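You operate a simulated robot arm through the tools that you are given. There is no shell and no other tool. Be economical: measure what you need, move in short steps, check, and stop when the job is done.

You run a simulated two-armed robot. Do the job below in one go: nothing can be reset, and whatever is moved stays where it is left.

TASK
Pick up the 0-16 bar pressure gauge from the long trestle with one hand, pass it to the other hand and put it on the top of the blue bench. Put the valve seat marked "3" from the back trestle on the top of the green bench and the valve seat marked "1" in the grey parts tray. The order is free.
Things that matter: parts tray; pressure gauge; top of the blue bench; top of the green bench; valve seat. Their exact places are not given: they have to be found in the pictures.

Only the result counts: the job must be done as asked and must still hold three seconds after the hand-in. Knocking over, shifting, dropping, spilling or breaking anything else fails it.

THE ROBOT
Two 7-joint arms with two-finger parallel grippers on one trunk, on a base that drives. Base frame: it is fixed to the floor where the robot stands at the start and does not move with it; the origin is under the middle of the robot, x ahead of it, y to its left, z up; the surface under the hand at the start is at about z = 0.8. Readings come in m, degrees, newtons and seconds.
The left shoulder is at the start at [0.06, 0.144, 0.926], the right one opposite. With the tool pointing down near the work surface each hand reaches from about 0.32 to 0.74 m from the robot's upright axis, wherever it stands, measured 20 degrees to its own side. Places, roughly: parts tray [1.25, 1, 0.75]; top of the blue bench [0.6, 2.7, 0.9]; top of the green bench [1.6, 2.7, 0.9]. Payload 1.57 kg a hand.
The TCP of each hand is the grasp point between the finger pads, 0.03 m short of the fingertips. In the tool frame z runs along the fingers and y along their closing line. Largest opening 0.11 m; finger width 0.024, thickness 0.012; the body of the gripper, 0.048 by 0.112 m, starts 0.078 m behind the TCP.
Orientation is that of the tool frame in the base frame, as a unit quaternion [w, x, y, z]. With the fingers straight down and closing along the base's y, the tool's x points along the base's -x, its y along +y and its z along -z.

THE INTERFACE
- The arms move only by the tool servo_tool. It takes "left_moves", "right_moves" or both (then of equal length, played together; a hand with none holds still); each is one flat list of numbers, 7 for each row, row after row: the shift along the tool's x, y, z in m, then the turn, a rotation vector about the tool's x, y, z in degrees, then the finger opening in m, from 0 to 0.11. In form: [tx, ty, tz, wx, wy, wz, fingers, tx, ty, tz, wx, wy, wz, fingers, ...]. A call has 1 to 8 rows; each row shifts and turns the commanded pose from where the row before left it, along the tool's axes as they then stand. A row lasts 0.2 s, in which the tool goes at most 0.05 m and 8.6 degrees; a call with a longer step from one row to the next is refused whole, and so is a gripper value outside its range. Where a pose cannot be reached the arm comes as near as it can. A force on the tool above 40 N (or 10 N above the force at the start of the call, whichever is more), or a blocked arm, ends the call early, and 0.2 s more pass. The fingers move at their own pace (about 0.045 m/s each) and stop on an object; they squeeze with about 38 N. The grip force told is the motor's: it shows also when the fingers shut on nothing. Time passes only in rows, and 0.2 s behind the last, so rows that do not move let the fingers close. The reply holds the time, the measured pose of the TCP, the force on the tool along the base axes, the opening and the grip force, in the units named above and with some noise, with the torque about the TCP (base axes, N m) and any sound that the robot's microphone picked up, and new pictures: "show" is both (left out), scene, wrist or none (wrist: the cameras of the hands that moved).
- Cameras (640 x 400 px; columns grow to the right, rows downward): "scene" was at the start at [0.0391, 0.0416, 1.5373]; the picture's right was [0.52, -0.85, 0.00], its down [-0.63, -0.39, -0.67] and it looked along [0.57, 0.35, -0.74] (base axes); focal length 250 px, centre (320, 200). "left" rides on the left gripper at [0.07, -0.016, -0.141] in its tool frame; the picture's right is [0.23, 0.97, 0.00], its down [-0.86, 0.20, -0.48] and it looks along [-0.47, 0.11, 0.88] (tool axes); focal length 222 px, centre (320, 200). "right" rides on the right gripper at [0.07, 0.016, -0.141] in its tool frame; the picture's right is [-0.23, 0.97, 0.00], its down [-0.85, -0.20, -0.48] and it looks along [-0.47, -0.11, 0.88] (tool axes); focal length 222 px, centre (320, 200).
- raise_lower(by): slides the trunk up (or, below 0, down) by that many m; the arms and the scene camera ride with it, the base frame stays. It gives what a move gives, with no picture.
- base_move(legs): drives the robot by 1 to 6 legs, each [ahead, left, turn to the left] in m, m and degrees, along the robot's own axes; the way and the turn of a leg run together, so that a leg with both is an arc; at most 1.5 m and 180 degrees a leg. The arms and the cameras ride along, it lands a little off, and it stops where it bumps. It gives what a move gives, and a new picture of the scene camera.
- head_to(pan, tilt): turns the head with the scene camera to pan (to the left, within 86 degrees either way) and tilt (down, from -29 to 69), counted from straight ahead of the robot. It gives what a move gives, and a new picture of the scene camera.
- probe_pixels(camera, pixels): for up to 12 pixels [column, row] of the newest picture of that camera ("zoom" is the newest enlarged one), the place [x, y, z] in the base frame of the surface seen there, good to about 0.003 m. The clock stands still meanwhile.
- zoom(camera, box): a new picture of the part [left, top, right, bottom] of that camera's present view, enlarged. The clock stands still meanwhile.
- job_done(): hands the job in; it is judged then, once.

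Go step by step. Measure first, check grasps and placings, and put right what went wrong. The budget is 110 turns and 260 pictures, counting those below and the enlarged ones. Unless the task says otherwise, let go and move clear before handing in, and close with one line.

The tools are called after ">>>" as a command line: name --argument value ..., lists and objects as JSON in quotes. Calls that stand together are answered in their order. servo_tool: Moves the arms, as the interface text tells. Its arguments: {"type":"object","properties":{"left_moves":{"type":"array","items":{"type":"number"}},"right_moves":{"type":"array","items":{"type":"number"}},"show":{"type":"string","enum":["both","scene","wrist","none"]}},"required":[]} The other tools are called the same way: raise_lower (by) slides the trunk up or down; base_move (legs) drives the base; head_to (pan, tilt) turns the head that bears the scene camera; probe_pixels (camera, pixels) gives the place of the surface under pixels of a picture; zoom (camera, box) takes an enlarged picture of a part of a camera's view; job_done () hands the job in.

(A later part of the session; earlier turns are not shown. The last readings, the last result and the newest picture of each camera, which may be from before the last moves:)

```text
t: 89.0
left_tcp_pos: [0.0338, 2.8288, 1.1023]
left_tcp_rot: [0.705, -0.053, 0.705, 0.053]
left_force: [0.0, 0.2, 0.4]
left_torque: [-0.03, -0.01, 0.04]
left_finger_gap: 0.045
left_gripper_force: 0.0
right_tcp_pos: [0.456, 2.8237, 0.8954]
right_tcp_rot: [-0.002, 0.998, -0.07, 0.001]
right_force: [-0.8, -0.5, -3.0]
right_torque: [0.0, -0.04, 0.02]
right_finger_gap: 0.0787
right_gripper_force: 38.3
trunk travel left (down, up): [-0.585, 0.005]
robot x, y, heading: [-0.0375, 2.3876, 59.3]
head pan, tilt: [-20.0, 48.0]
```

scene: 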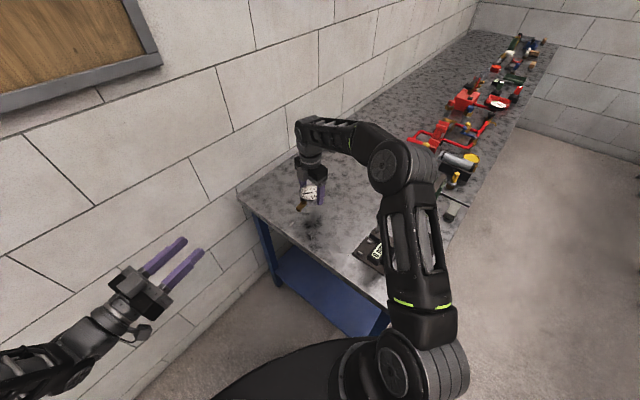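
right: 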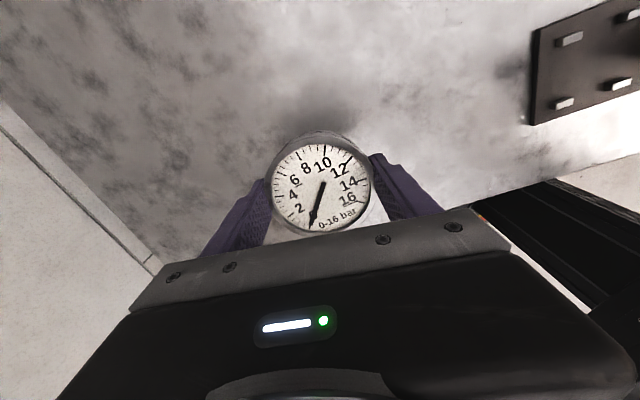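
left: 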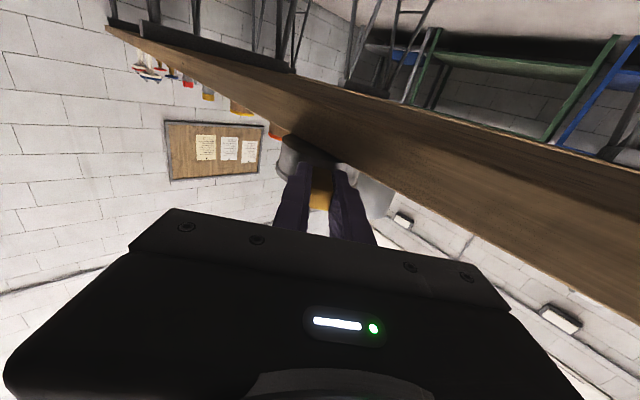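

Not touching yet; a few millimetres more.

>>> servo_tool --right_moves '[0, 0, 0.002, 0, 0, 0, 0.04, 0, 0, 0.0015, 0, 0, 0, 0.04, 0, 0, 0, 0, 0, 0, 0.04]' --show "wrist"

>>> probe_pixels --camera "right" --pixels '[[318, 190], [318, 150], [285, 190], [318, 100]]'

```text
t: 89.8
left_tcp_pos: [0.0322, 2.8285, 1.1025]
left_tcp_rot: [0.705, -0.052, 0.705, 0.052]
left_force: [-1.1, -0.4, 0.4]
left_torque: [0.02, 0.0, 0.0]
left_finger_gap: 0.0452
left_gripper_force: 0.1
right_tcp_pos: [0.4555, 2.8239, 0.8936]
right_tcp_rot: [-0.002, 0.998, -0.071, 0.002]
right_force: [1.1, 0.4, 5.9]
right_torque: [-0.26, 0.05, 0.05]
right_finger_gap: 0.0788
right_gripper_force: 38.0
trunk travel left (down, up): [-0.585, 0.005]
robot x, y, heading: [-0.0359, 2.3905, 59.4]
head pan, tilt: [-20.0, 48.0]
```

right: 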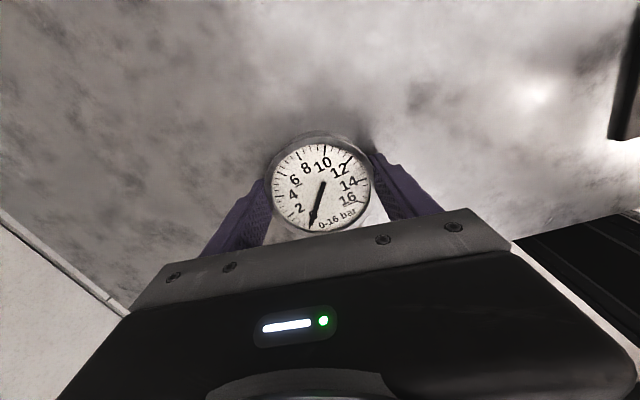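

```text
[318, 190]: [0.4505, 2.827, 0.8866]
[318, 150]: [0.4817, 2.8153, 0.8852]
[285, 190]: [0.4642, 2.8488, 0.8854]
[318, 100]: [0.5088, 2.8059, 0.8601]
```

Contact (force +5.9 N). Releasing and lifting.

>>> servo_tool --right_moves '[0, 0, 0, 0, 0, 0, 0.085, 0, 0, 0, 0, 0, 0, 0.1, 0, 0, 0, 0, 0, 0, 0.11, 0, 0, -0.02, 0, 0, 0, 0.11, 0, 0, -0.04, 0, 0, 0, 0.11, 0, 0, -0.04, 0, 0, 0, 0.11, 0, 0, -0.04, 0, 0, 0, 0.11]' --show "both"

```text
t: 91.5
left_tcp_pos: [0.0327, 2.8281, 1.102]
left_tcp_rot: [0.706, -0.052, 0.705, 0.052]
left_force: [0.5, 0.6, -0.9]
left_torque: [-0.03, -0.01, 0.0]
left_finger_gap: 0.0447
left_gripper_force: 0.1
right_tcp_pos: [0.4496, 2.8212, 1.0355]
right_tcp_rot: [-0.003, 0.997, -0.071, 0.002]
right_force: [0.8, -0.4, 0.5]
right_torque: [-0.02, 0.01, -0.01]
right_finger_gap: 0.1102
right_gripper_force: 0.0
trunk travel left (down, up): [-0.585, 0.005]
robot x, y, heading: [-0.0378, 2.3873, 59.6]
head pan, tilt: [-20.0, 48.0]
```

scene: 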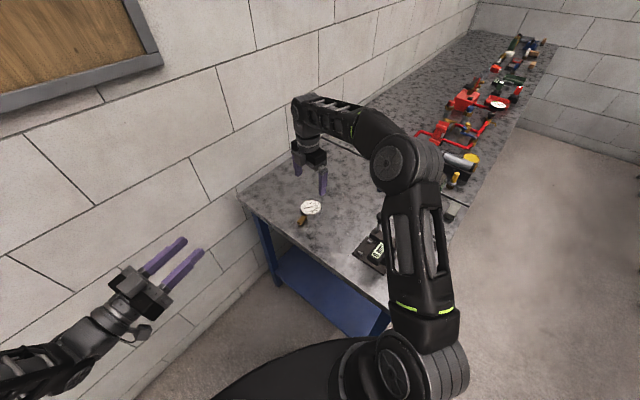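
right: 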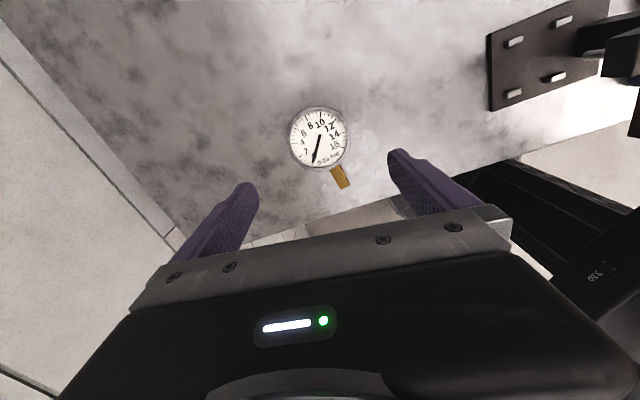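

Gauge sits flat on the blue bench at (0.455,2.824). Now retract the right hand and pitch the left hand back toward tool-down.

>>> servo_tool --left_moves '[0, 0, 0, 0, 8.3, 0, 0.06, 0, 0, 0, 0, 8.3, 0, 0.08, 0, 0, 0, 0, 8.3, 0, 0.11, 0, 0, 0, 0, 8.3, 0, 0.11, 0, 0, 0, 0, 8.3, 0, 0.11, 0, 0, 0, 0, 8.3, 0, 0.11, 0, 0, 0, 0, 8.3, 0, 0.11, 0, 0, 0, 0, 8.3, 0, 0.11]' --right_moves '[-0.03, 0, 0, 0, 0, 0, 0.11, -0.03, 0, 0, 0, 0, 0, 0.11, -0.03, 0, 0, 0, 0, 0, 0.11, -0.03, 0, 0, 0, 0, 0, 0.11, -0.03, 0, 0, 0, 0, 0, 0.11, -0.03, 0, 0, 0, 0, 0, 0.11, -0.03, 0, 0, 0, 0, 0, 0.11, -0.03, 0, 0, 0, 0, 0, 0.11]' --show "none"

>>> servo_tool --left_moves '[0, 0, 0, 0, 8.3, 0, 0.11, 0, 0, 0, 0, 8.3, 0, 0.11, 0, 0, 0, 0, 7, 0, 0.11, 0, 0, 0, 0, 0, -8.5, 0.11, 0, 0, 0, 0, 0, -8.5, 0.11, 0, 0, 0, 0, 0, -8.5, 0.11, 0, 0, 0, 0, 0, -8.5, 0.11, 0, 0, 0, 0, 0, -8.5, 0.11]' --right_moves '[0, 0, 0, 0, 0, 8, 0.11, 0, 0, 0, 0, 0, 8, 0.11, 0, 0, 0, 0, 0, 8, 0.11, 0, 0, 0, 0, 0, 8, 0.11, 0, 0, 0, 0, 0, 8, 0.11, 0, 0, 0, 0, 0, 6, 0.11, 0, 0, 0, 0, 0, 6, 0.11, 0, 0, 0, 0, 0, 0, 0.11]' --show "scene"

```text
t: 93.2
left_tcp_pos: [0.0325, 2.8283, 1.1026]
left_tcp_rot: [0.202, -0.073, 0.977, 0.016]
left_force: [0.3, 0.3, 0.5]
left_torque: [0.01, 0.03, 0.02]
left_finger_gap: 0.1097
left_gripper_force: 0.0
right_tcp_pos: [0.2174, 2.8561, 1.0334]
right_tcp_rot: [-0.003, 0.997, -0.072, 0.001]
right_force: [-0.5, -0.1, 0.4]
right_torque: [0.01, 0.02, -0.03]
right_finger_gap: 0.1099
right_gripper_force: 0.0
trunk travel left (down, up): [-0.585, 0.005]
robot x, y, heading: [-0.0367, 2.3897, 59.6]
head pan, tilt: [-20.0, 48.0]
```

```text
t: 95.0
left_tcp_pos: [0.0323, 2.8299, 1.1031]
left_tcp_rot: [-0.001, -0.432, 0.902, 0.0]
left_force: [-0.3, 0.3, -1.0]
left_torque: [-0.03, 0.02, -0.02]
left_finger_gap: 0.1102
left_gripper_force: 0.0
right_tcp_pos: [0.2162, 2.8553, 1.0332]
right_tcp_rot: [-0.004, 0.866, -0.501, -0.001]
right_force: [-0.6, -0.6, -0.4]
right_torque: [-0.01, 0.03, 0.02]
right_finger_gap: 0.1102
right_gripper_force: 0.1
trunk travel left (down, up): [-0.585, 0.005]
robot x, y, heading: [-0.0402, 2.3917, 59.5]
head pan, tilt: [-20.0, 48.0]
```

scene: 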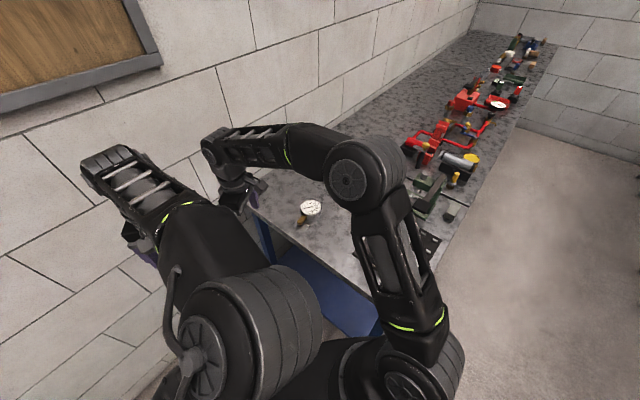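

Both near tool-down. Tuck the left hand outward, then drive to the west end of the back trestle.

>>> servo_tool --left_moves '[0.022, 0.035, -0.005, 0, 0, -1.6, 0.11, 0.022, 0.035, -0.005, 0, 0, -1.6, 0.11, 0.022, 0.035, -0.005, 0, 0, -1.6, 0.11, 0.022, 0.035, -0.005, 0, 0, -1.6, 0.11, 0.022, 0.035, -0.005, 0, 0, -1.6, 0.11]' --show "none"

>>> base_move --legs '[[-0.5, 0, 0], [0, 0, -59.5], [0, -1.03, 0]]'

>>> head_to --pan 0 --tilt 40

```text
t: 96.2
left_tcp_pos: [-0.1768, 2.8388, 1.1253]
left_tcp_rot: [0.0, -0.493, 0.87, -0.001]
left_force: [0.5, 0.1, -0.4]
left_torque: [-0.01, 0.0, 0.01]
left_finger_gap: 0.1099
left_gripper_force: 0.0
right_tcp_pos: [0.2154, 2.8562, 1.0329]
right_tcp_rot: [-0.003, 0.865, -0.502, 0.001]
right_force: [-0.3, -0.1, 0.3]
right_torque: [0.01, -0.01, -0.02]
right_finger_gap: 0.11
right_gripper_force: 0.1
trunk travel left (down, up): [-0.585, 0.005]
robot x, y, heading: [-0.0393, 2.3879, 59.7]
head pan, tilt: [-20.0, 48.0]
```

```text
t: 106.8
left_tcp_pos: [0.02, 1.2687, 1.1253]
left_tcp_rot: [0.0, 0.009, 1.0, 0.0]
left_force: [-0.5, 0.7, 0.1]
left_torque: [0.02, -0.01, 0.0]
left_finger_gap: 0.1099
left_gripper_force: 0.0
right_tcp_pos: [0.2283, 0.9379, 1.033]
right_tcp_rot: [0.003, -0.499, 0.867, -0.001]
right_force: [-0.1, -0.7, 0.3]
right_torque: [-0.02, 0.0, 0.02]
right_finger_gap: 0.1099
right_gripper_force: 0.0
trunk travel left (down, up): [-0.585, 0.005]
robot x, y, heading: [-0.3019, 0.9234, -0.5]
head pan, tilt: [-20.0, 48.0]
```

scene: 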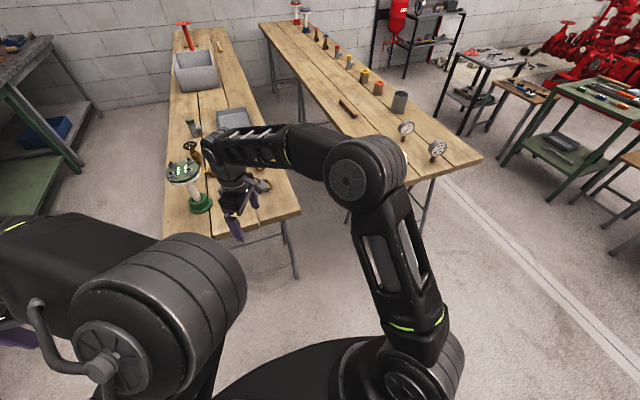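

```text
t: 107.6
left_tcp_pos: [0.0189, 1.2679, 1.1249]
left_tcp_rot: [0.0, 0.009, 1.0, -0.001]
left_force: [0.6, -0.2, 0.0]
left_torque: [-0.01, 0.03, 0.02]
left_finger_gap: 0.1101
left_gripper_force: 0.0
right_tcp_pos: [0.2274, 0.9388, 1.033]
right_tcp_rot: [0.002, -0.5, 0.866, -0.002]
right_force: [-0.6, -0.2, 0.1]
right_torque: [0.07, 0.0, 0.02]
right_finger_gap: 0.1101
right_gripper_force: 0.0
trunk travel left (down, up): [-0.585, 0.005]
robot x, y, heading: [-0.3021, 0.9289, -0.5]
head pan, tilt: [0.0, 40.0]
```

scene: 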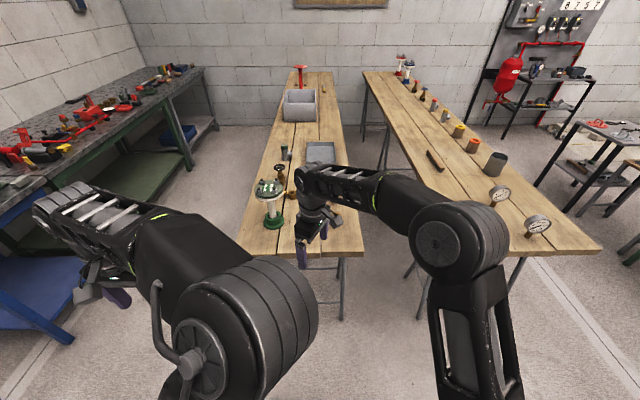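

Moving the right hand out to its own side and turning it to the default yaw, then drive forward.

>>> servo_tool --right_moves '[0.03, -0.0175, 0, 0, 0, 0, 0.11, 0.03, -0.0175, 0, 0, 0, 0, 0.11, 0.03, -0.0175, 0, 0, 0, 0, 0.11, 0.03, -0.0175, 0, 0, 0, 0, 0.11, 0.03, -0.0175, 0, 0, 0, 0, 0.11]' --show "none"

>>> servo_tool --right_moves '[0, 0, 0, 0, 0, 8.5, 0.11, 0, 0, 0, 0, 0, 8.5, 0.11, 0, 0, 0, 0, 0, 8.5, 0.11, 0, 0, 0, 0, 0, 8.5, 0.11, 0, 0, 0, 0, 0, 8.5, 0.11, 0, 0, 0, 0, 0, 8.5, 0.11, 0, 0, 0, 0, 0, 8.5, 0.11]' --show "none"

>>> base_move --legs '[[0.33, 0, 0.5]]'

>>> zoom --camera "right" --box '[0, 0, 640, 400]'

```text
t: 108.8
left_tcp_pos: [0.0195, 1.268, 1.1257]
left_tcp_rot: [0.0, 0.009, 1.0, 0.0]
left_force: [0.4, -0.8, 0.4]
left_torque: [0.0, -0.02, 0.02]
left_finger_gap: 0.1099
left_gripper_force: 0.1
right_tcp_pos: [0.2275, 0.7616, 1.0349]
right_tcp_rot: [0.003, -0.5, 0.866, -0.002]
right_force: [0.2, 0.3, -0.1]
right_torque: [0.0, -0.04, 0.0]
right_finger_gap: 0.11
right_gripper_force: 0.1
trunk travel left (down, up): [-0.585, 0.005]
robot x, y, heading: [-0.3037, 0.9276, -0.7]
head pan, tilt: [0.0, 40.0]
```

```text
t: 110.4
left_tcp_pos: [0.0188, 1.2704, 1.1262]
left_tcp_rot: [-0.001, 0.009, 1.0, 0.0]
left_force: [0.4, -0.2, 0.5]
left_torque: [-0.03, 0.02, 0.0]
left_finger_gap: 0.11
left_gripper_force: 0.2
right_tcp_pos: [0.2293, 0.7652, 1.0347]
right_tcp_rot: [0.004, -0.002, 1.0, 0.0]
right_force: [-0.2, 0.3, -0.4]
right_torque: [0.0, 0.01, -0.01]
right_finger_gap: 0.1099
right_gripper_force: 0.1
trunk travel left (down, up): [-0.585, 0.005]
robot x, y, heading: [-0.3025, 0.925, -0.7]
head pan, tilt: [0.0, 40.0]
```

```text
t: 112.6
left_tcp_pos: [0.3485, 1.268, 1.1255]
left_tcp_rot: [-0.001, 0.007, 1.0, 0.0]
left_force: [0.5, 0.1, 0.4]
left_torque: [0.02, 0.02, 0.02]
left_finger_gap: 0.1101
left_gripper_force: 0.0
right_tcp_pos: [0.5604, 0.7629, 1.0325]
right_tcp_rot: [0.003, -0.004, 1.0, 0.0]
right_force: [0.8, -0.9, -0.7]
right_torque: [-0.02, 0.05, 0.02]
right_finger_gap: 0.1101
right_gripper_force: 0.2
trunk travel left (down, up): [-0.585, 0.005]
robot x, y, heading: [0.0307, 0.9221, -1.0]
head pan, tilt: [0.0, 40.0]
```

scene: 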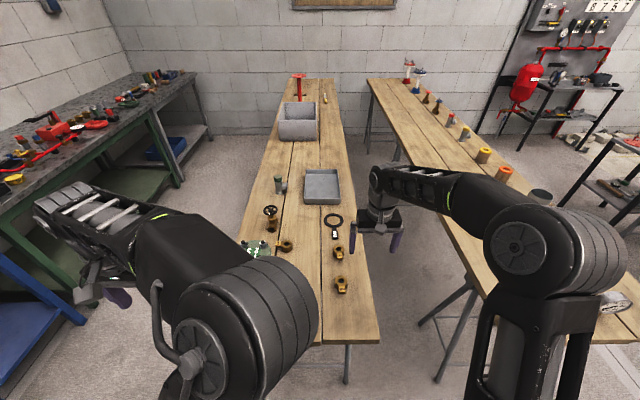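

```text
1.00 times, centred on (320, 200) of right (not enlarged: the box is as wide or as high as the picture)
```

zoom: 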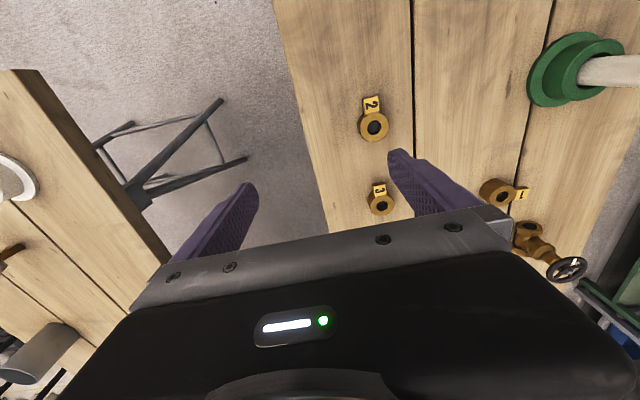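

Seats clearly seen: "2" (373,120), "3" (381,200), "1" (503,190). Measuring.

>>> zoom --camera "right" --box '[340, 80, 560, 220]'

>>> probe_pixels --camera "right" --pixels '[[381, 206], [374, 206], [387, 206], [381, 197], [378, 189], [492, 190], [500, 182], [519, 194], [508, 192], [497, 206]]'

>>> zoom --camera "scene" --box '[230, 190, 390, 300]'

```text
2.86 times, centred on (450, 150) of right
```

zoom: 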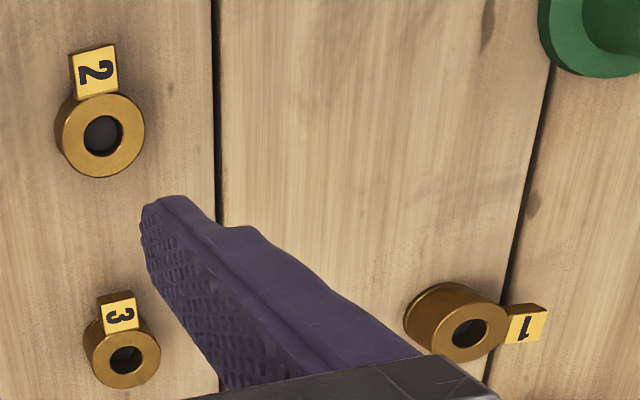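

```text
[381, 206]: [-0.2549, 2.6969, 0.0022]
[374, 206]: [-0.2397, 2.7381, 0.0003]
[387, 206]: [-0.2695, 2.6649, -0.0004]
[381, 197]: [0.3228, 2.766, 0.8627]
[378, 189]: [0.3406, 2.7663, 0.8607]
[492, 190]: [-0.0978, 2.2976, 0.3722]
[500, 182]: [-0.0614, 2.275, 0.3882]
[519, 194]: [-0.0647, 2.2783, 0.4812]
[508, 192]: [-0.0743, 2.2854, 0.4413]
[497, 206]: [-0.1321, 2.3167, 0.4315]
```

```text
3.64 times, centred on (310, 245) of scene
```

zoom: 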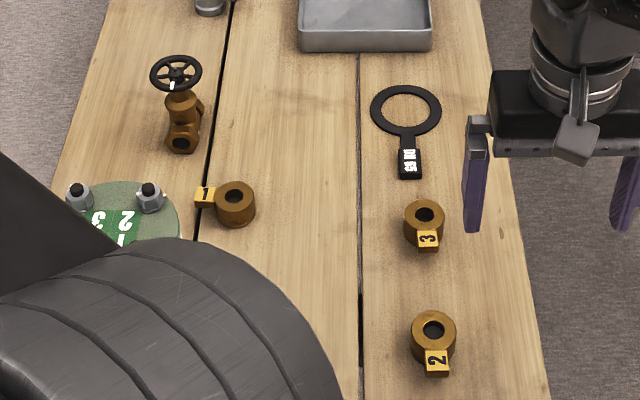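

>>> probe_pixels --camera "zoom" --pixels '[[424, 203], [407, 216], [442, 216], [424, 225], [428, 240], [424, 235], [234, 185], [251, 196], [220, 196], [235, 208], [204, 194], [238, 222]]'

```text
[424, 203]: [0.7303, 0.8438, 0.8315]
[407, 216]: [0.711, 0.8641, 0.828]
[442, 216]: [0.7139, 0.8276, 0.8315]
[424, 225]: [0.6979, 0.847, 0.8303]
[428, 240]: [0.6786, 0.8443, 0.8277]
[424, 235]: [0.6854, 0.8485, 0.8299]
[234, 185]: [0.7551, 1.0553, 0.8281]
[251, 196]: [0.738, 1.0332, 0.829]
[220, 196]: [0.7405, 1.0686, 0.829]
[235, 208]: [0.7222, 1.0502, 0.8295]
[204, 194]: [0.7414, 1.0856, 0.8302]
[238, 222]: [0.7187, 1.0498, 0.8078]
```

Seat "3": centre (0.714,0.846), top 0.831, Ø≈0.042. Seat "1": centre (0.738,1.051). Bringing the right hand above "3".

>>> servo_tool --right_moves '[-0.031, 0.0166, 0.01, 0, 0, 0, 0.11, -0.031, 0.0166, 0.03, 0, 0, 0, 0.1, -0.031, 0.0166, 0.03, 0, 0, 0, 0.09, -0.031, 0.0166, 0.03, 0, 0, 0, 0.08, -0.03, 0.0166, 0.02, 0, 0, 0, 0.08, 0, 0, 0, 0, 0, 0, 0.08]' --show "both"

```text
t: 114.0
left_tcp_pos: [0.3469, 1.267, 1.1253]
left_tcp_rot: [0.001, 0.008, 1.0, 0.0]
left_force: [-0.2, -0.1, -0.3]
left_torque: [0.03, -0.01, 0.01]
left_finger_gap: 0.1099
left_gripper_force: 0.1
right_tcp_pos: [0.7133, 0.848, 0.9135]
right_tcp_rot: [0.003, -0.005, 1.0, 0.0]
right_force: [-0.1, -0.2, 0.6]
right_torque: [0.0, -0.02, 0.01]
right_finger_gap: 0.0796
right_gripper_force: 0.1
trunk travel left (down, up): [-0.585, 0.005]
robot x, y, heading: [0.031, 0.9248, -0.7]
head pan, tilt: [0.0, 40.0]
```

scene: 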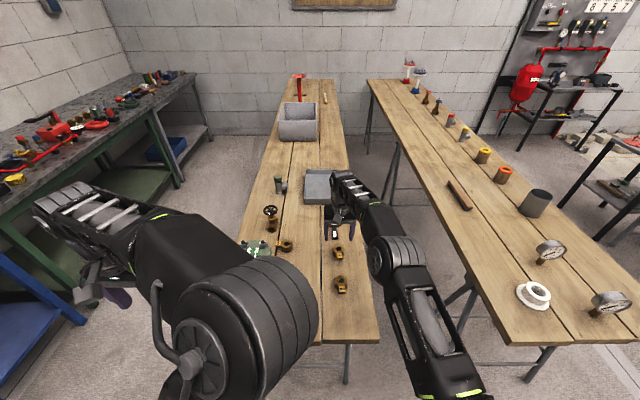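
right: 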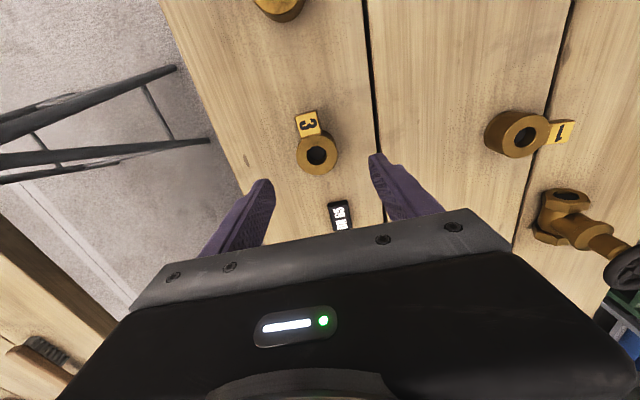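

Seat "3" lies centred between the fingers. Check the spanner handle's nearness, then descend.

>>> probe_pixels --camera "right" --pixels '[[338, 203], [342, 228], [316, 156], [299, 155], [336, 155], [307, 124]]'

>>> servo_tool --right_moves '[0, -0.001, 0.025, 0, 0, 0, 0.08, 0, 0, 0.025, 0, 0, 0, 0.08, 0, 0, 0.02, 0, 0, 0, 0.08, 0, 0, 0.0065, 0, 0, 0, 0.08, 0, 0, 0, 0, 0, 0, 0.04, 0, 0, 0, 0, 0, 0, 0.02, 0, 0, 0, 0, 0, 0, 0.02, 0, 0, 0, 0, 0, 0, 0.02]' --show "wrist"

```text
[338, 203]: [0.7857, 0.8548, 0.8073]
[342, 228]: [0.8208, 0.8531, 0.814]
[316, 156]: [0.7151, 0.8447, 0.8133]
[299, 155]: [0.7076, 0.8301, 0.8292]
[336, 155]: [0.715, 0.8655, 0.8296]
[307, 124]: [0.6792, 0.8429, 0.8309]
```

```text
t: 115.8
left_tcp_pos: [0.3479, 1.2675, 1.1256]
left_tcp_rot: [0.0, 0.008, 1.0, 0.0]
left_force: [-0.8, -0.7, 0.0]
left_torque: [0.03, 0.0, -0.01]
left_finger_gap: 0.1099
left_gripper_force: 0.1
right_tcp_pos: [0.7135, 0.8463, 0.8371]
right_tcp_rot: [0.002, -0.005, 1.0, 0.0]
right_force: [-0.1, -1.7, 0.4]
right_torque: [-0.03, -0.04, -0.02]
right_finger_gap: 0.0439
right_gripper_force: 29.4
trunk travel left (down, up): [-0.585, 0.005]
robot x, y, heading: [0.0278, 0.9211, -0.3]
head pan, tilt: [0.0, 40.0]
```

right: 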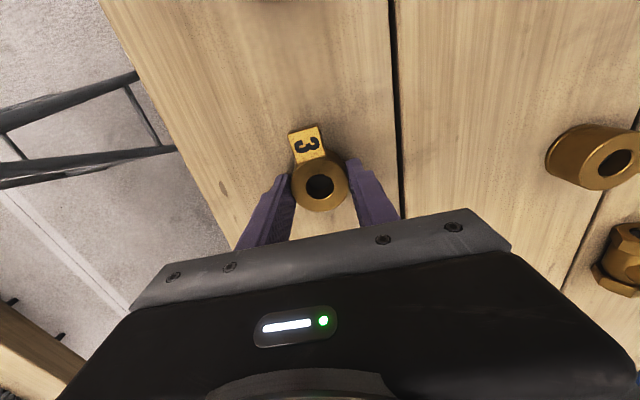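

Seat "3" gripped (gap 0.044). Lift, retract, and drive around to the aisle north of the back trestle.

>>> servo_tool --right_moves '[0, 0, -0.02, 0, 0, 0, 0.02, 0, 0, -0.035, 0, 0, 0, 0.02, 0, 0, -0.035, 0, 0, 0, 0.02, 0, 0, -0.03, 0, 0, 0, 0.02, 0.03, -0.01, -0.02, 0, 0, 0, 0.02, 0.03, -0.02, -0.02, 0, 0, 0, 0.02, 0.035, -0.03, -0.01, 0, 0, 0, 0.02, 0.035, -0.03, 0, 0, 0, 0, 0.02]' --show "wrist"

>>> base_move --legs '[[-0.36, 0, 0.5], [0, 0.9, 0], [0, 0, -90], [0, 0.85, 0]]'

>>> head_to --pan 10 --tilt 45

```text
t: 117.6
left_tcp_pos: [0.3477, 1.2685, 1.1251]
left_tcp_rot: [0.0, 0.007, 1.0, 0.0]
left_force: [-0.1, -0.3, -0.1]
left_torque: [0.02, 0.02, 0.01]
left_finger_gap: 0.1097
left_gripper_force: 0.1
right_tcp_pos: [0.5818, 0.7525, 1.0057]
right_tcp_rot: [0.003, -0.005, 1.0, 0.0]
right_force: [-0.1, 0.4, -2.2]
right_torque: [-0.03, -0.01, -0.03]
right_finger_gap: 0.0432
right_gripper_force: 37.4
trunk travel left (down, up): [-0.585, 0.005]
robot x, y, heading: [0.029, 0.9241, -0.5]
head pan, tilt: [0.0, 40.0]
```

right: 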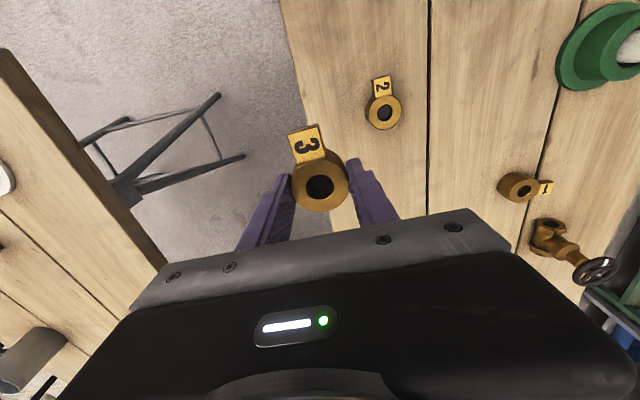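

```text
t: 132.3
left_tcp_pos: [0.8508, 1.4272, 1.1246]
left_tcp_rot: [0.0, 0.733, 0.68, 0.0]
left_force: [1.0, 1.0, -0.2]
left_torque: [-0.03, -0.02, -0.01]
left_finger_gap: 0.11
left_gripper_force: 0.1
right_tcp_pos: [0.3234, 1.2245, 1.0062]
right_tcp_rot: [0.002, 0.725, 0.688, -0.003]
right_force: [0.1, 0.6, -2.3]
right_torque: [0.01, 0.02, 0.04]
right_finger_gap: 0.0433
right_gripper_force: 37.9
trunk travel left (down, up): [-0.585, 0.005]
robot x, y, heading: [0.5293, 1.7701, -94.1]
head pan, tilt: [0.0, 40.0]
```

scene: 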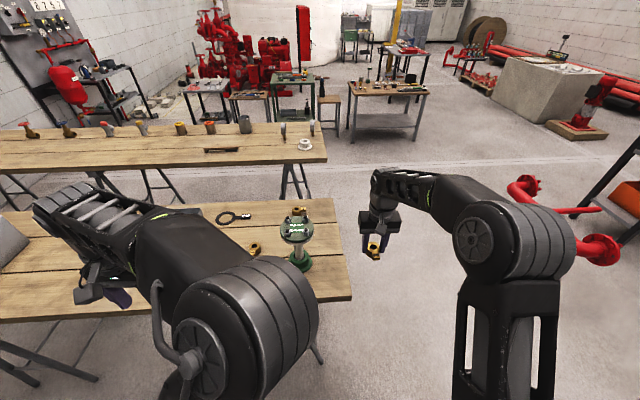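

```text
t: 133.0
left_tcp_pos: [0.8501, 1.4269, 1.1254]
left_tcp_rot: [0.0, 0.734, 0.679, 0.0]
left_force: [0.1, -0.3, -0.2]
left_torque: [0.02, -0.01, -0.01]
left_finger_gap: 0.1101
left_gripper_force: 0.0
right_tcp_pos: [0.322, 1.2246, 1.0059]
right_tcp_rot: [0.002, 0.726, 0.688, -0.002]
right_force: [-0.8, -0.1, -3.1]
right_torque: [0.02, 0.02, 0.01]
right_finger_gap: 0.0434
right_gripper_force: 38.1
trunk travel left (down, up): [-0.585, 0.005]
robot x, y, heading: [0.527, 1.7689, -94.0]
head pan, tilt: [10.0, 45.0]
```

scene: 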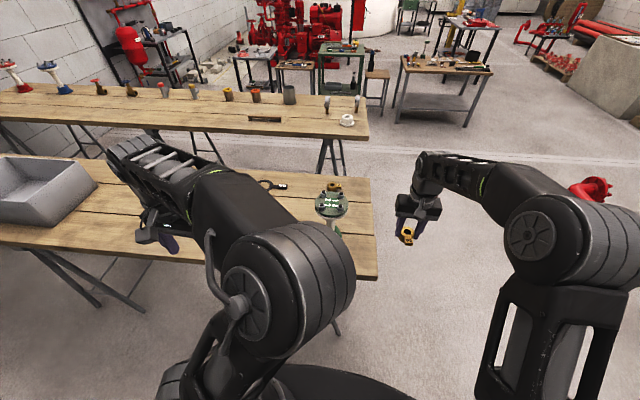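

Heading correction and forward 0.17 m; then look with the left wrist camera.

>>> probe_pixels --camera "scene" --pixels '[[332, 185], [335, 205], [318, 205], [347, 205]]'

>>> base_move --legs '[[0, 0, 4], [0.17, 0, 0]]'

>>> zoom --camera "left" --box '[0, 0, 639, 399]'

```text
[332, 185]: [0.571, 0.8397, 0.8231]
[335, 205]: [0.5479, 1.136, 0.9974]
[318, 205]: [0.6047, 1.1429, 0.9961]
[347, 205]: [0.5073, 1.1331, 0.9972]
```

```text
t: 134.9
left_tcp_pos: [0.8724, 1.2771, 1.1242]
left_tcp_rot: [-0.001, 0.71, 0.704, 0.0]
left_force: [-1.0, 0.5, -0.5]
left_torque: [0.04, 0.01, -0.02]
left_finger_gap: 0.1099
left_gripper_force: 0.1
right_tcp_pos: [0.3605, 1.0383, 1.0042]
right_tcp_rot: [0.001, 0.701, 0.713, -0.002]
right_force: [-0.2, -1.1, -2.6]
right_torque: [0.01, 0.02, 0.02]
right_finger_gap: 0.0432
right_gripper_force: 38.5
trunk travel left (down, up): [-0.585, 0.005]
robot x, y, heading: [0.5237, 1.5992, -90.0]
head pan, tilt: [10.0, 45.0]
```

scene: 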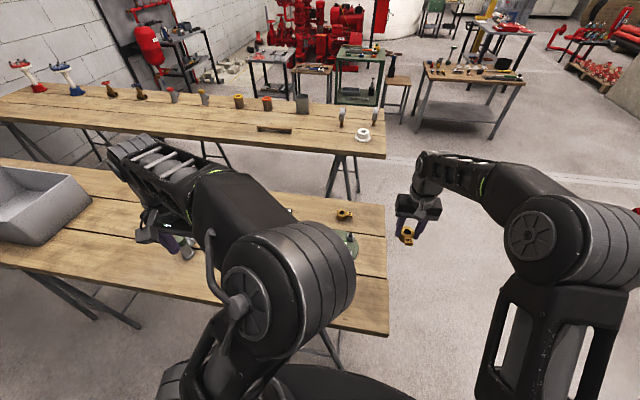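

```text
1.00 times, centred on (320, 200) of left (not enlarged: the box is as wide or as high as the picture)
```

zoom: 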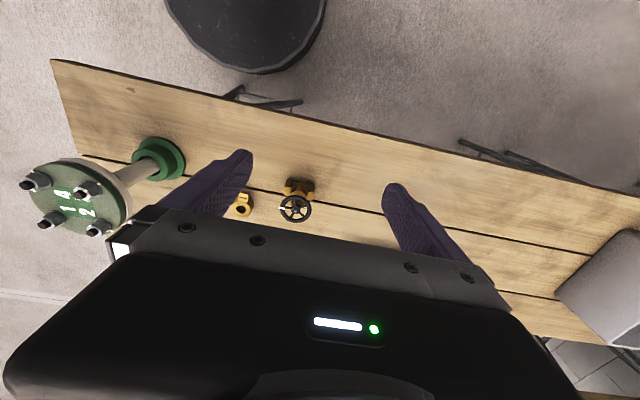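

The gate valve is at (297,200), seat "1" at (243,205). Measuring.

>>> probe_pixels --camera "zoom" --pixels '[[295, 207], [282, 209], [310, 209], [296, 221], [300, 183], [290, 186], [243, 208], [245, 196], [249, 207], [70, 200], [122, 200]]'

```text
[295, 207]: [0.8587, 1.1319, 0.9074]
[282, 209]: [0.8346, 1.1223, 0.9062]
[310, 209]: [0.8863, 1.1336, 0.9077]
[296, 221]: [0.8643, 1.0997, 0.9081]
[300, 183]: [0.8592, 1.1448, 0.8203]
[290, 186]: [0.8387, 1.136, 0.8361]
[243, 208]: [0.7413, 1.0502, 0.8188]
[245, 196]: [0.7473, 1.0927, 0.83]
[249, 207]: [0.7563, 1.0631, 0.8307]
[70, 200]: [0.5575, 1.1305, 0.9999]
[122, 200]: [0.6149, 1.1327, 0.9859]
```

Wheel (0.861,1.128,0.907) is clear of the planned finger span. Moving the left hand above seat "1".

>>> servo_tool --left_moves '[-0.0325, -0.0188, 0.01, 0, 0, 0, 0.11, -0.0325, -0.0188, 0.02, 0, 0, 0, 0.1, -0.0325, -0.0188, 0.025, 0, 0, 0, 0.09, -0.0325, -0.0188, 0.025, 0, 0, 0, 0.08, -0.0325, -0.0188, 0.025, 0, 0, 0, 0.08, -0.0325, -0.0188, 0.025, 0, 0, 0, 0.08, -0.0325, -0.0188, 0.025, 0, 0, 0, 0.08]' --show "both"

```text
t: 136.6
left_tcp_pos: [0.7424, 1.0517, 0.9677]
left_tcp_rot: [-0.001, 0.709, 0.705, 0.0]
left_force: [-0.2, -0.5, 0.6]
left_torque: [0.0, 0.01, -0.02]
left_finger_gap: 0.0801
left_gripper_force: 0.1
right_tcp_pos: [0.3606, 1.0391, 1.005]
right_tcp_rot: [0.002, 0.701, 0.713, -0.001]
right_force: [1.1, -0.1, -2.4]
right_torque: [0.01, -0.01, 0.0]
right_finger_gap: 0.0433
right_gripper_force: 37.9
trunk travel left (down, up): [-0.585, 0.005]
robot x, y, heading: [0.5281, 1.6008, -90.0]
head pan, tilt: [10.0, 45.0]
```

scene: 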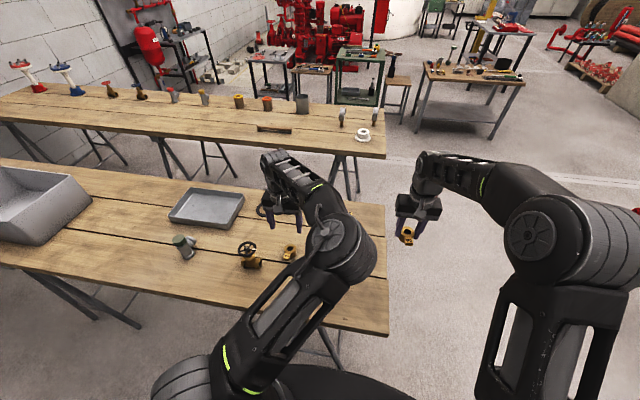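
left: 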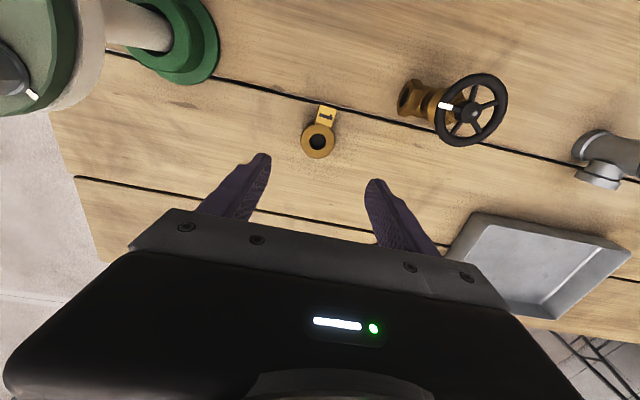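

Seat "1" centred at (317,141). Verify its centre and measure the tray and neighbouring parts.

>>> probe_pixels --camera "left" --pixels '[[303, 141], [333, 141], [318, 127], [318, 154], [325, 113]]'

>>> probe_pixels --camera "scene" --pixels '[[191, 190], [243, 194], [169, 219], [224, 227], [205, 208], [195, 195], [183, 240], [190, 256], [232, 205]]'

```text
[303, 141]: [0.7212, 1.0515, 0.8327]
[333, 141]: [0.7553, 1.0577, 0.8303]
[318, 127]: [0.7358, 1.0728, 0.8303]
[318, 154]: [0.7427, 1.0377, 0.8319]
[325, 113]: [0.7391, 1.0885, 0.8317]
```

```text
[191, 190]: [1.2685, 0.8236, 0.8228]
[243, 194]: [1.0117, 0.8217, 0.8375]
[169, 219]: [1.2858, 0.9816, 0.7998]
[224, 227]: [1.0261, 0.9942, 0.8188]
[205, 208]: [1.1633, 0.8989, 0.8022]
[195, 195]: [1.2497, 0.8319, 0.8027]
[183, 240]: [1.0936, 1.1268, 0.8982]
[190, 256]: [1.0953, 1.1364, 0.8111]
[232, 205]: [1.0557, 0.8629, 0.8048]
```

Descending on seat "1" and closing.

>>> servo_tool --left_moves '[0.002, -0.003, 0.03, 0, 0, 0, 0.08, 0, 0, 0.035, 0, 0, 0, 0.08, 0, 0, 0.035, 0, 0, 0, 0.08, 0, 0, 0.025, 0, 0, 0, 0.08, 0, 0, 0.0065, 0, 0, 0, 0.08, 0, 0, 0, 0, 0, 0, 0.04, 0, 0, 0, 0, 0, 0, 0.02, 0, 0, 0, 0, 0, 0, 0.02]' --show "wrist"

```text
t: 138.3
left_tcp_pos: [0.7256, 1.0699, 0.8655]
left_tcp_rot: [0.0, 0.71, 0.704, 0.0]
left_force: [0.3, -0.2, 0.4]
left_torque: [0.0, -0.01, -0.01]
left_finger_gap: 0.02
left_gripper_force: 0.1
left hand out of reach, approached as far as the arm can: row 2, 3, 4
right_tcp_pos: [0.3597, 1.0392, 1.0065]
right_tcp_rot: [0.002, 0.701, 0.713, -0.002]
right_force: [-1.3, 0.6, -3.8]
right_torque: [-0.03, 0.01, 0.0]
right_finger_gap: 0.0431
right_gripper_force: 38.1
trunk travel left (down, up): [-0.585, 0.005]
robot x, y, heading: [0.5276, 1.5941, -90.1]
head pan, tilt: [10.0, 45.0]
```

left: 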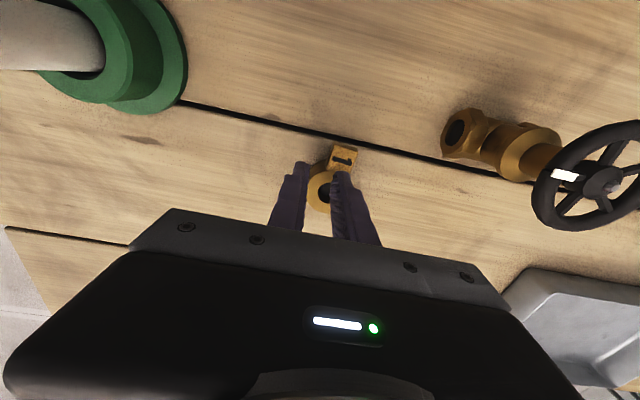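

Reach was cut because the trunk is raised; the fingers closed above the seat without touching. Open, rise, lower the trunk by 0.1.

>>> servo_tool --left_moves '[0, 0, -0.03, 0, 0, 0, 0.04, 0, 0, -0.04, 0, 0, 0, 0.06, 0, 0, -0.04, 0, 0, 0, 0.08, 0, 0, -0.03, 0, 0, 0, 0.08]' --show "none"

>>> raise_lower --by -0.09

>>> zoom --camera "left" --box '[0, 0, 639, 399]'

```text
t: 139.3
left_tcp_pos: [0.7291, 1.0659, 1.0027]
left_tcp_rot: [0.0, 0.71, 0.705, 0.0]
left_force: [0.3, -0.1, 0.3]
left_torque: [-0.02, -0.01, 0.01]
left_finger_gap: 0.0799
left_gripper_force: 0.0
right_tcp_pos: [0.3605, 1.04, 1.0052]
right_tcp_rot: [0.001, 0.7, 0.714, -0.002]
right_force: [0.7, -0.5, -2.7]
right_torque: [-0.03, 0.0, 0.04]
right_finger_gap: 0.0433
right_gripper_force: 38.3
trunk travel left (down, up): [-0.585, 0.005]
robot x, y, heading: [0.5231, 1.5983, -90.1]
head pan, tilt: [10.0, 45.0]
```

```text
t: 140.6
left_tcp_pos: [0.7282, 1.065, 0.9122]
left_tcp_rot: [0.0, 0.709, 0.705, 0.0]
left_force: [-0.7, -0.2, -0.4]
left_torque: [0.0, -0.02, 0.01]
left_finger_gap: 0.08
left_gripper_force: 0.1
right_tcp_pos: [0.3621, 1.0396, 0.9168]
right_tcp_rot: [0.001, 0.701, 0.713, -0.002]
right_force: [-0.4, 0.2, -3.0]
right_torque: [-0.03, 0.0, 0.0]
right_finger_gap: 0.0434
right_gripper_force: 38.1
trunk travel left (down, up): [-0.495, 0.095]
robot x, y, heading: [0.5245, 1.5977, -89.9]
head pan, tilt: [10.0, 45.0]
```

```text
1.00 times, centred on (320, 200) of left (not enlarged: the box is as wide or as high as the picture)
```

zoom: 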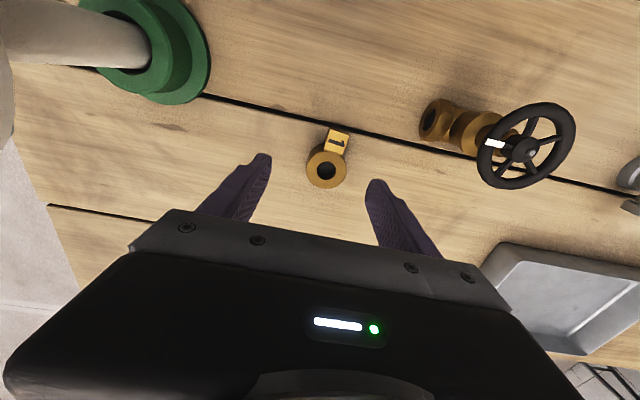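

>>> probe_pixels --camera "zoom" --pixels '[[308, 166], [346, 168], [327, 150], [327, 184]]'

>>> servo_tool --left_moves '[-0.006, 0.0055, 0, 0, 0, 0, 0.08, -0.006, 0.005, 0.01, 0, 0, 0, 0.08, 0, 0, 0.025, 0, 0, 0, 0.08, 0, 0, 0.025, 0, 0, 0, 0.08, 0, 0, 0.016, 0, 0, 0, 0.08]' --show "wrist"

```text
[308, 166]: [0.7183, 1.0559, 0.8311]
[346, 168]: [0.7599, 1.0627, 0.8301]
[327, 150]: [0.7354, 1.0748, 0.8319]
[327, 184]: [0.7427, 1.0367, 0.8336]
```

```text
t: 141.8
left_tcp_pos: [0.7396, 1.0528, 0.8366]
left_tcp_rot: [0.001, 0.71, 0.705, -0.001]
left_force: [-0.3, -0.2, 0.6]
left_torque: [-0.02, -0.02, 0.02]
left_finger_gap: 0.08
left_gripper_force: 0.1
right_tcp_pos: [0.3609, 1.0397, 0.916]
right_tcp_rot: [0.002, 0.701, 0.713, -0.002]
right_force: [0.6, 0.0, -2.2]
right_torque: [-0.01, -0.01, 0.0]
right_finger_gap: 0.0432
right_gripper_force: 38.5
trunk travel left (down, up): [-0.495, 0.095]
robot x, y, heading: [0.5279, 1.5954, -90.0]
head pan, tilt: [10.0, 45.0]
```

left: 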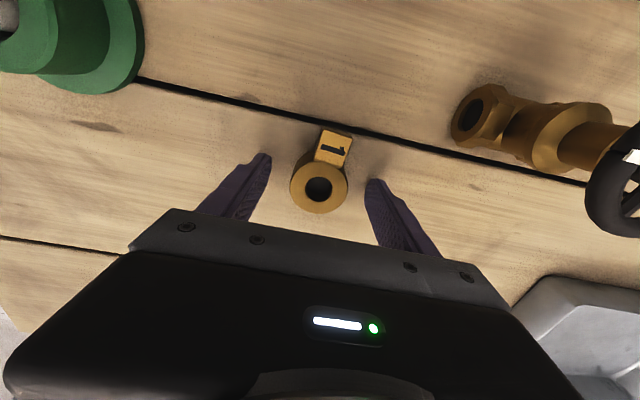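

At depth and centred. Closing and lifting.

>>> servo_tool --left_moves '[0, 0, 0, 0, 0, 0, 0.05, 0, 0, 0, 0, 0, 0, 0.02, 0, 0, 0, 0, 0, 0, 0.02, 0, 0, 0, 0, 0, 0, 0.02, 0, 0, -0.02, 0, 0, 0, 0.02, 0, 0, -0.035, 0, 0, 0, 0.02, 0, 0, -0.04, 0, 0, 0, 0.02, 0, 0, -0.035, 0, 0, 0, 0.02]' --show "wrist"

```text
t: 143.6
left_tcp_pos: [0.7399, 1.0546, 0.9657]
left_tcp_rot: [0.0, 0.71, 0.704, 0.0]
left_force: [-0.3, -0.2, -3.1]
left_torque: [-0.01, -0.01, 0.02]
left_finger_gap: 0.0433
left_gripper_force: 38.2
right_tcp_pos: [0.3604, 1.0406, 0.9151]
right_tcp_rot: [0.002, 0.701, 0.713, -0.001]
right_force: [-0.2, 0.2, -2.8]
right_torque: [-0.04, 0.01, 0.02]
right_finger_gap: 0.0436
right_gripper_force: 38.2
trunk travel left (down, up): [-0.495, 0.095]
robot x, y, heading: [0.5272, 1.5947, -90.0]
head pan, tilt: [10.0, 45.0]
```

left: 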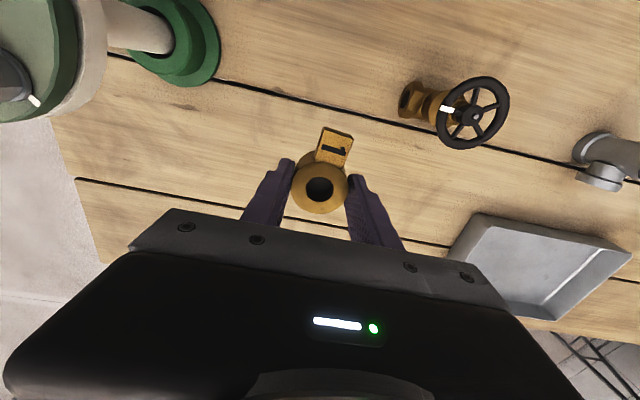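

Seat "1" held. Tuck the right hand up and back, back off, strafe to the tray, and come forward.

>>> servo_tool --right_moves '[0.028, 0, -0.025, 0, 0, 0, 0.02, 0.028, 0, -0.025, 0, 0, 0, 0.02, 0.028, 0, -0.025, 0, 0, 0, 0.02, 0.028, 0, -0.025, 0, 0, 0, 0.02]' --left_moves '[0, 0, -0.01, 0, 0, 0, 0.02, 0, 0, -0.02, 0, 0, 0, 0.02, 0, 0, -0.02, 0, 0, 0, 0.02, 0, 0, -0.01, 0, 0, 0, 0.02]' --show "none"

>>> base_move --legs '[[-0.2, 0, 0], [0, 0.42, 0]]'

```text
t: 144.6
left_tcp_pos: [0.7411, 1.055, 1.0264]
left_tcp_rot: [0.0, 0.709, 0.705, 0.0]
left_force: [0.3, 0.1, -2.1]
left_torque: [-0.03, -0.03, 0.04]
left_finger_gap: 0.0433
left_gripper_force: 38.2
right_tcp_pos: [0.359, 1.1515, 1.0176]
right_tcp_rot: [0.002, 0.702, 0.713, -0.001]
right_force: [0.1, 0.7, -3.4]
right_torque: [0.0, 0.01, 0.0]
right_finger_gap: 0.0432
right_gripper_force: 38.5
trunk travel left (down, up): [-0.495, 0.095]
robot x, y, heading: [0.5242, 1.5945, -90.0]
head pan, tilt: [10.0, 45.0]
```

```text
t: 148.4
left_tcp_pos: [1.1584, 1.2584, 1.0248]
left_tcp_rot: [0.0, 0.708, 0.706, -0.001]
left_force: [-0.3, 0.5, -2.7]
left_torque: [-0.01, 0.01, -0.02]
left_finger_gap: 0.0432
left_gripper_force: 38.1
right_tcp_pos: [0.7779, 1.3541, 1.0163]
right_tcp_rot: [0.001, 0.7, 0.714, -0.001]
right_force: [0.4, 0.8, -3.3]
right_torque: [-0.02, 0.01, 0.04]
right_finger_gap: 0.0432
right_gripper_force: 38.8
trunk travel left (down, up): [-0.495, 0.095]
robot x, y, heading: [0.9397, 1.7985, -89.5]
head pan, tilt: [10.0, 45.0]
```

scene: 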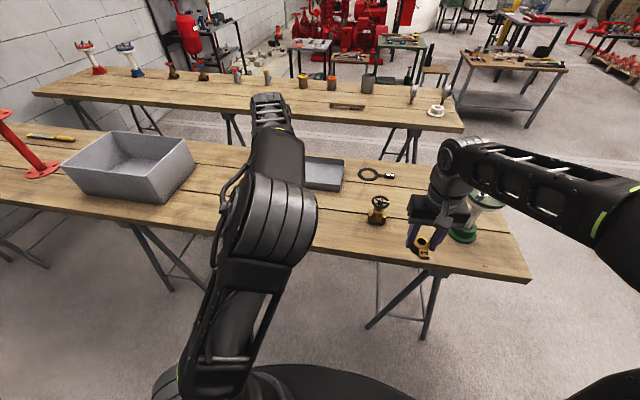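

>>> probe_pixels --camera "scene" --pixels '[[370, 326], [424, 337], [170, 287], [48, 268], [300, 210]]'

>>> base_move --legs '[[0.2, 0, 0]]'

>>> zoom --camera "left" --box '[0, 0, 639, 399]'

```text
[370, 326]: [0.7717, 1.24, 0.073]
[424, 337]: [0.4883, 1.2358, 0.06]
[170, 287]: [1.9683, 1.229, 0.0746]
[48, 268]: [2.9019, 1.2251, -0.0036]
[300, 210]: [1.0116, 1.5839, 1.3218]
```

```text
t: 149.9
left_tcp_pos: [1.1578, 1.0681, 1.0242]
left_tcp_rot: [-0.001, 0.709, 0.705, 0.001]
left_force: [0.4, -0.9, -3.1]
left_torque: [0.01, 0.0, -0.01]
left_finger_gap: 0.0431
left_gripper_force: 38.1
right_tcp_pos: [0.7758, 1.1629, 1.0162]
right_tcp_rot: [0.001, 0.701, 0.713, -0.001]
right_force: [0.2, -1.0, -3.3]
right_torque: [0.02, 0.01, 0.01]
right_finger_gap: 0.0435
right_gripper_force: 37.8
trunk travel left (down, up): [-0.495, 0.095]
robot x, y, heading: [0.9442, 1.6105, -89.7]
head pan, tilt: [10.0, 45.0]
```

scene: 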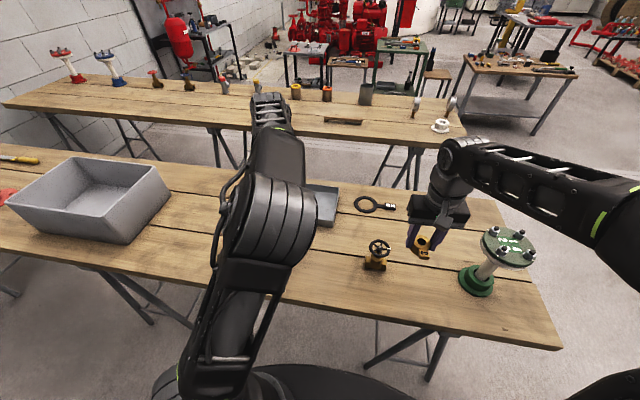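

```text
1.00 times, centred on (320, 200) of left (not enlarged: the box is as wide or as high as the picture)
```

zoom: 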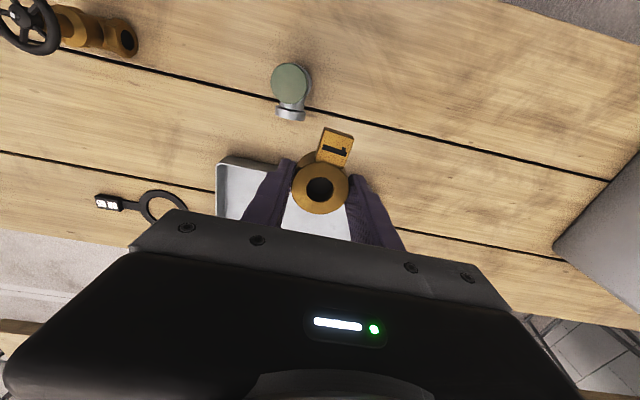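

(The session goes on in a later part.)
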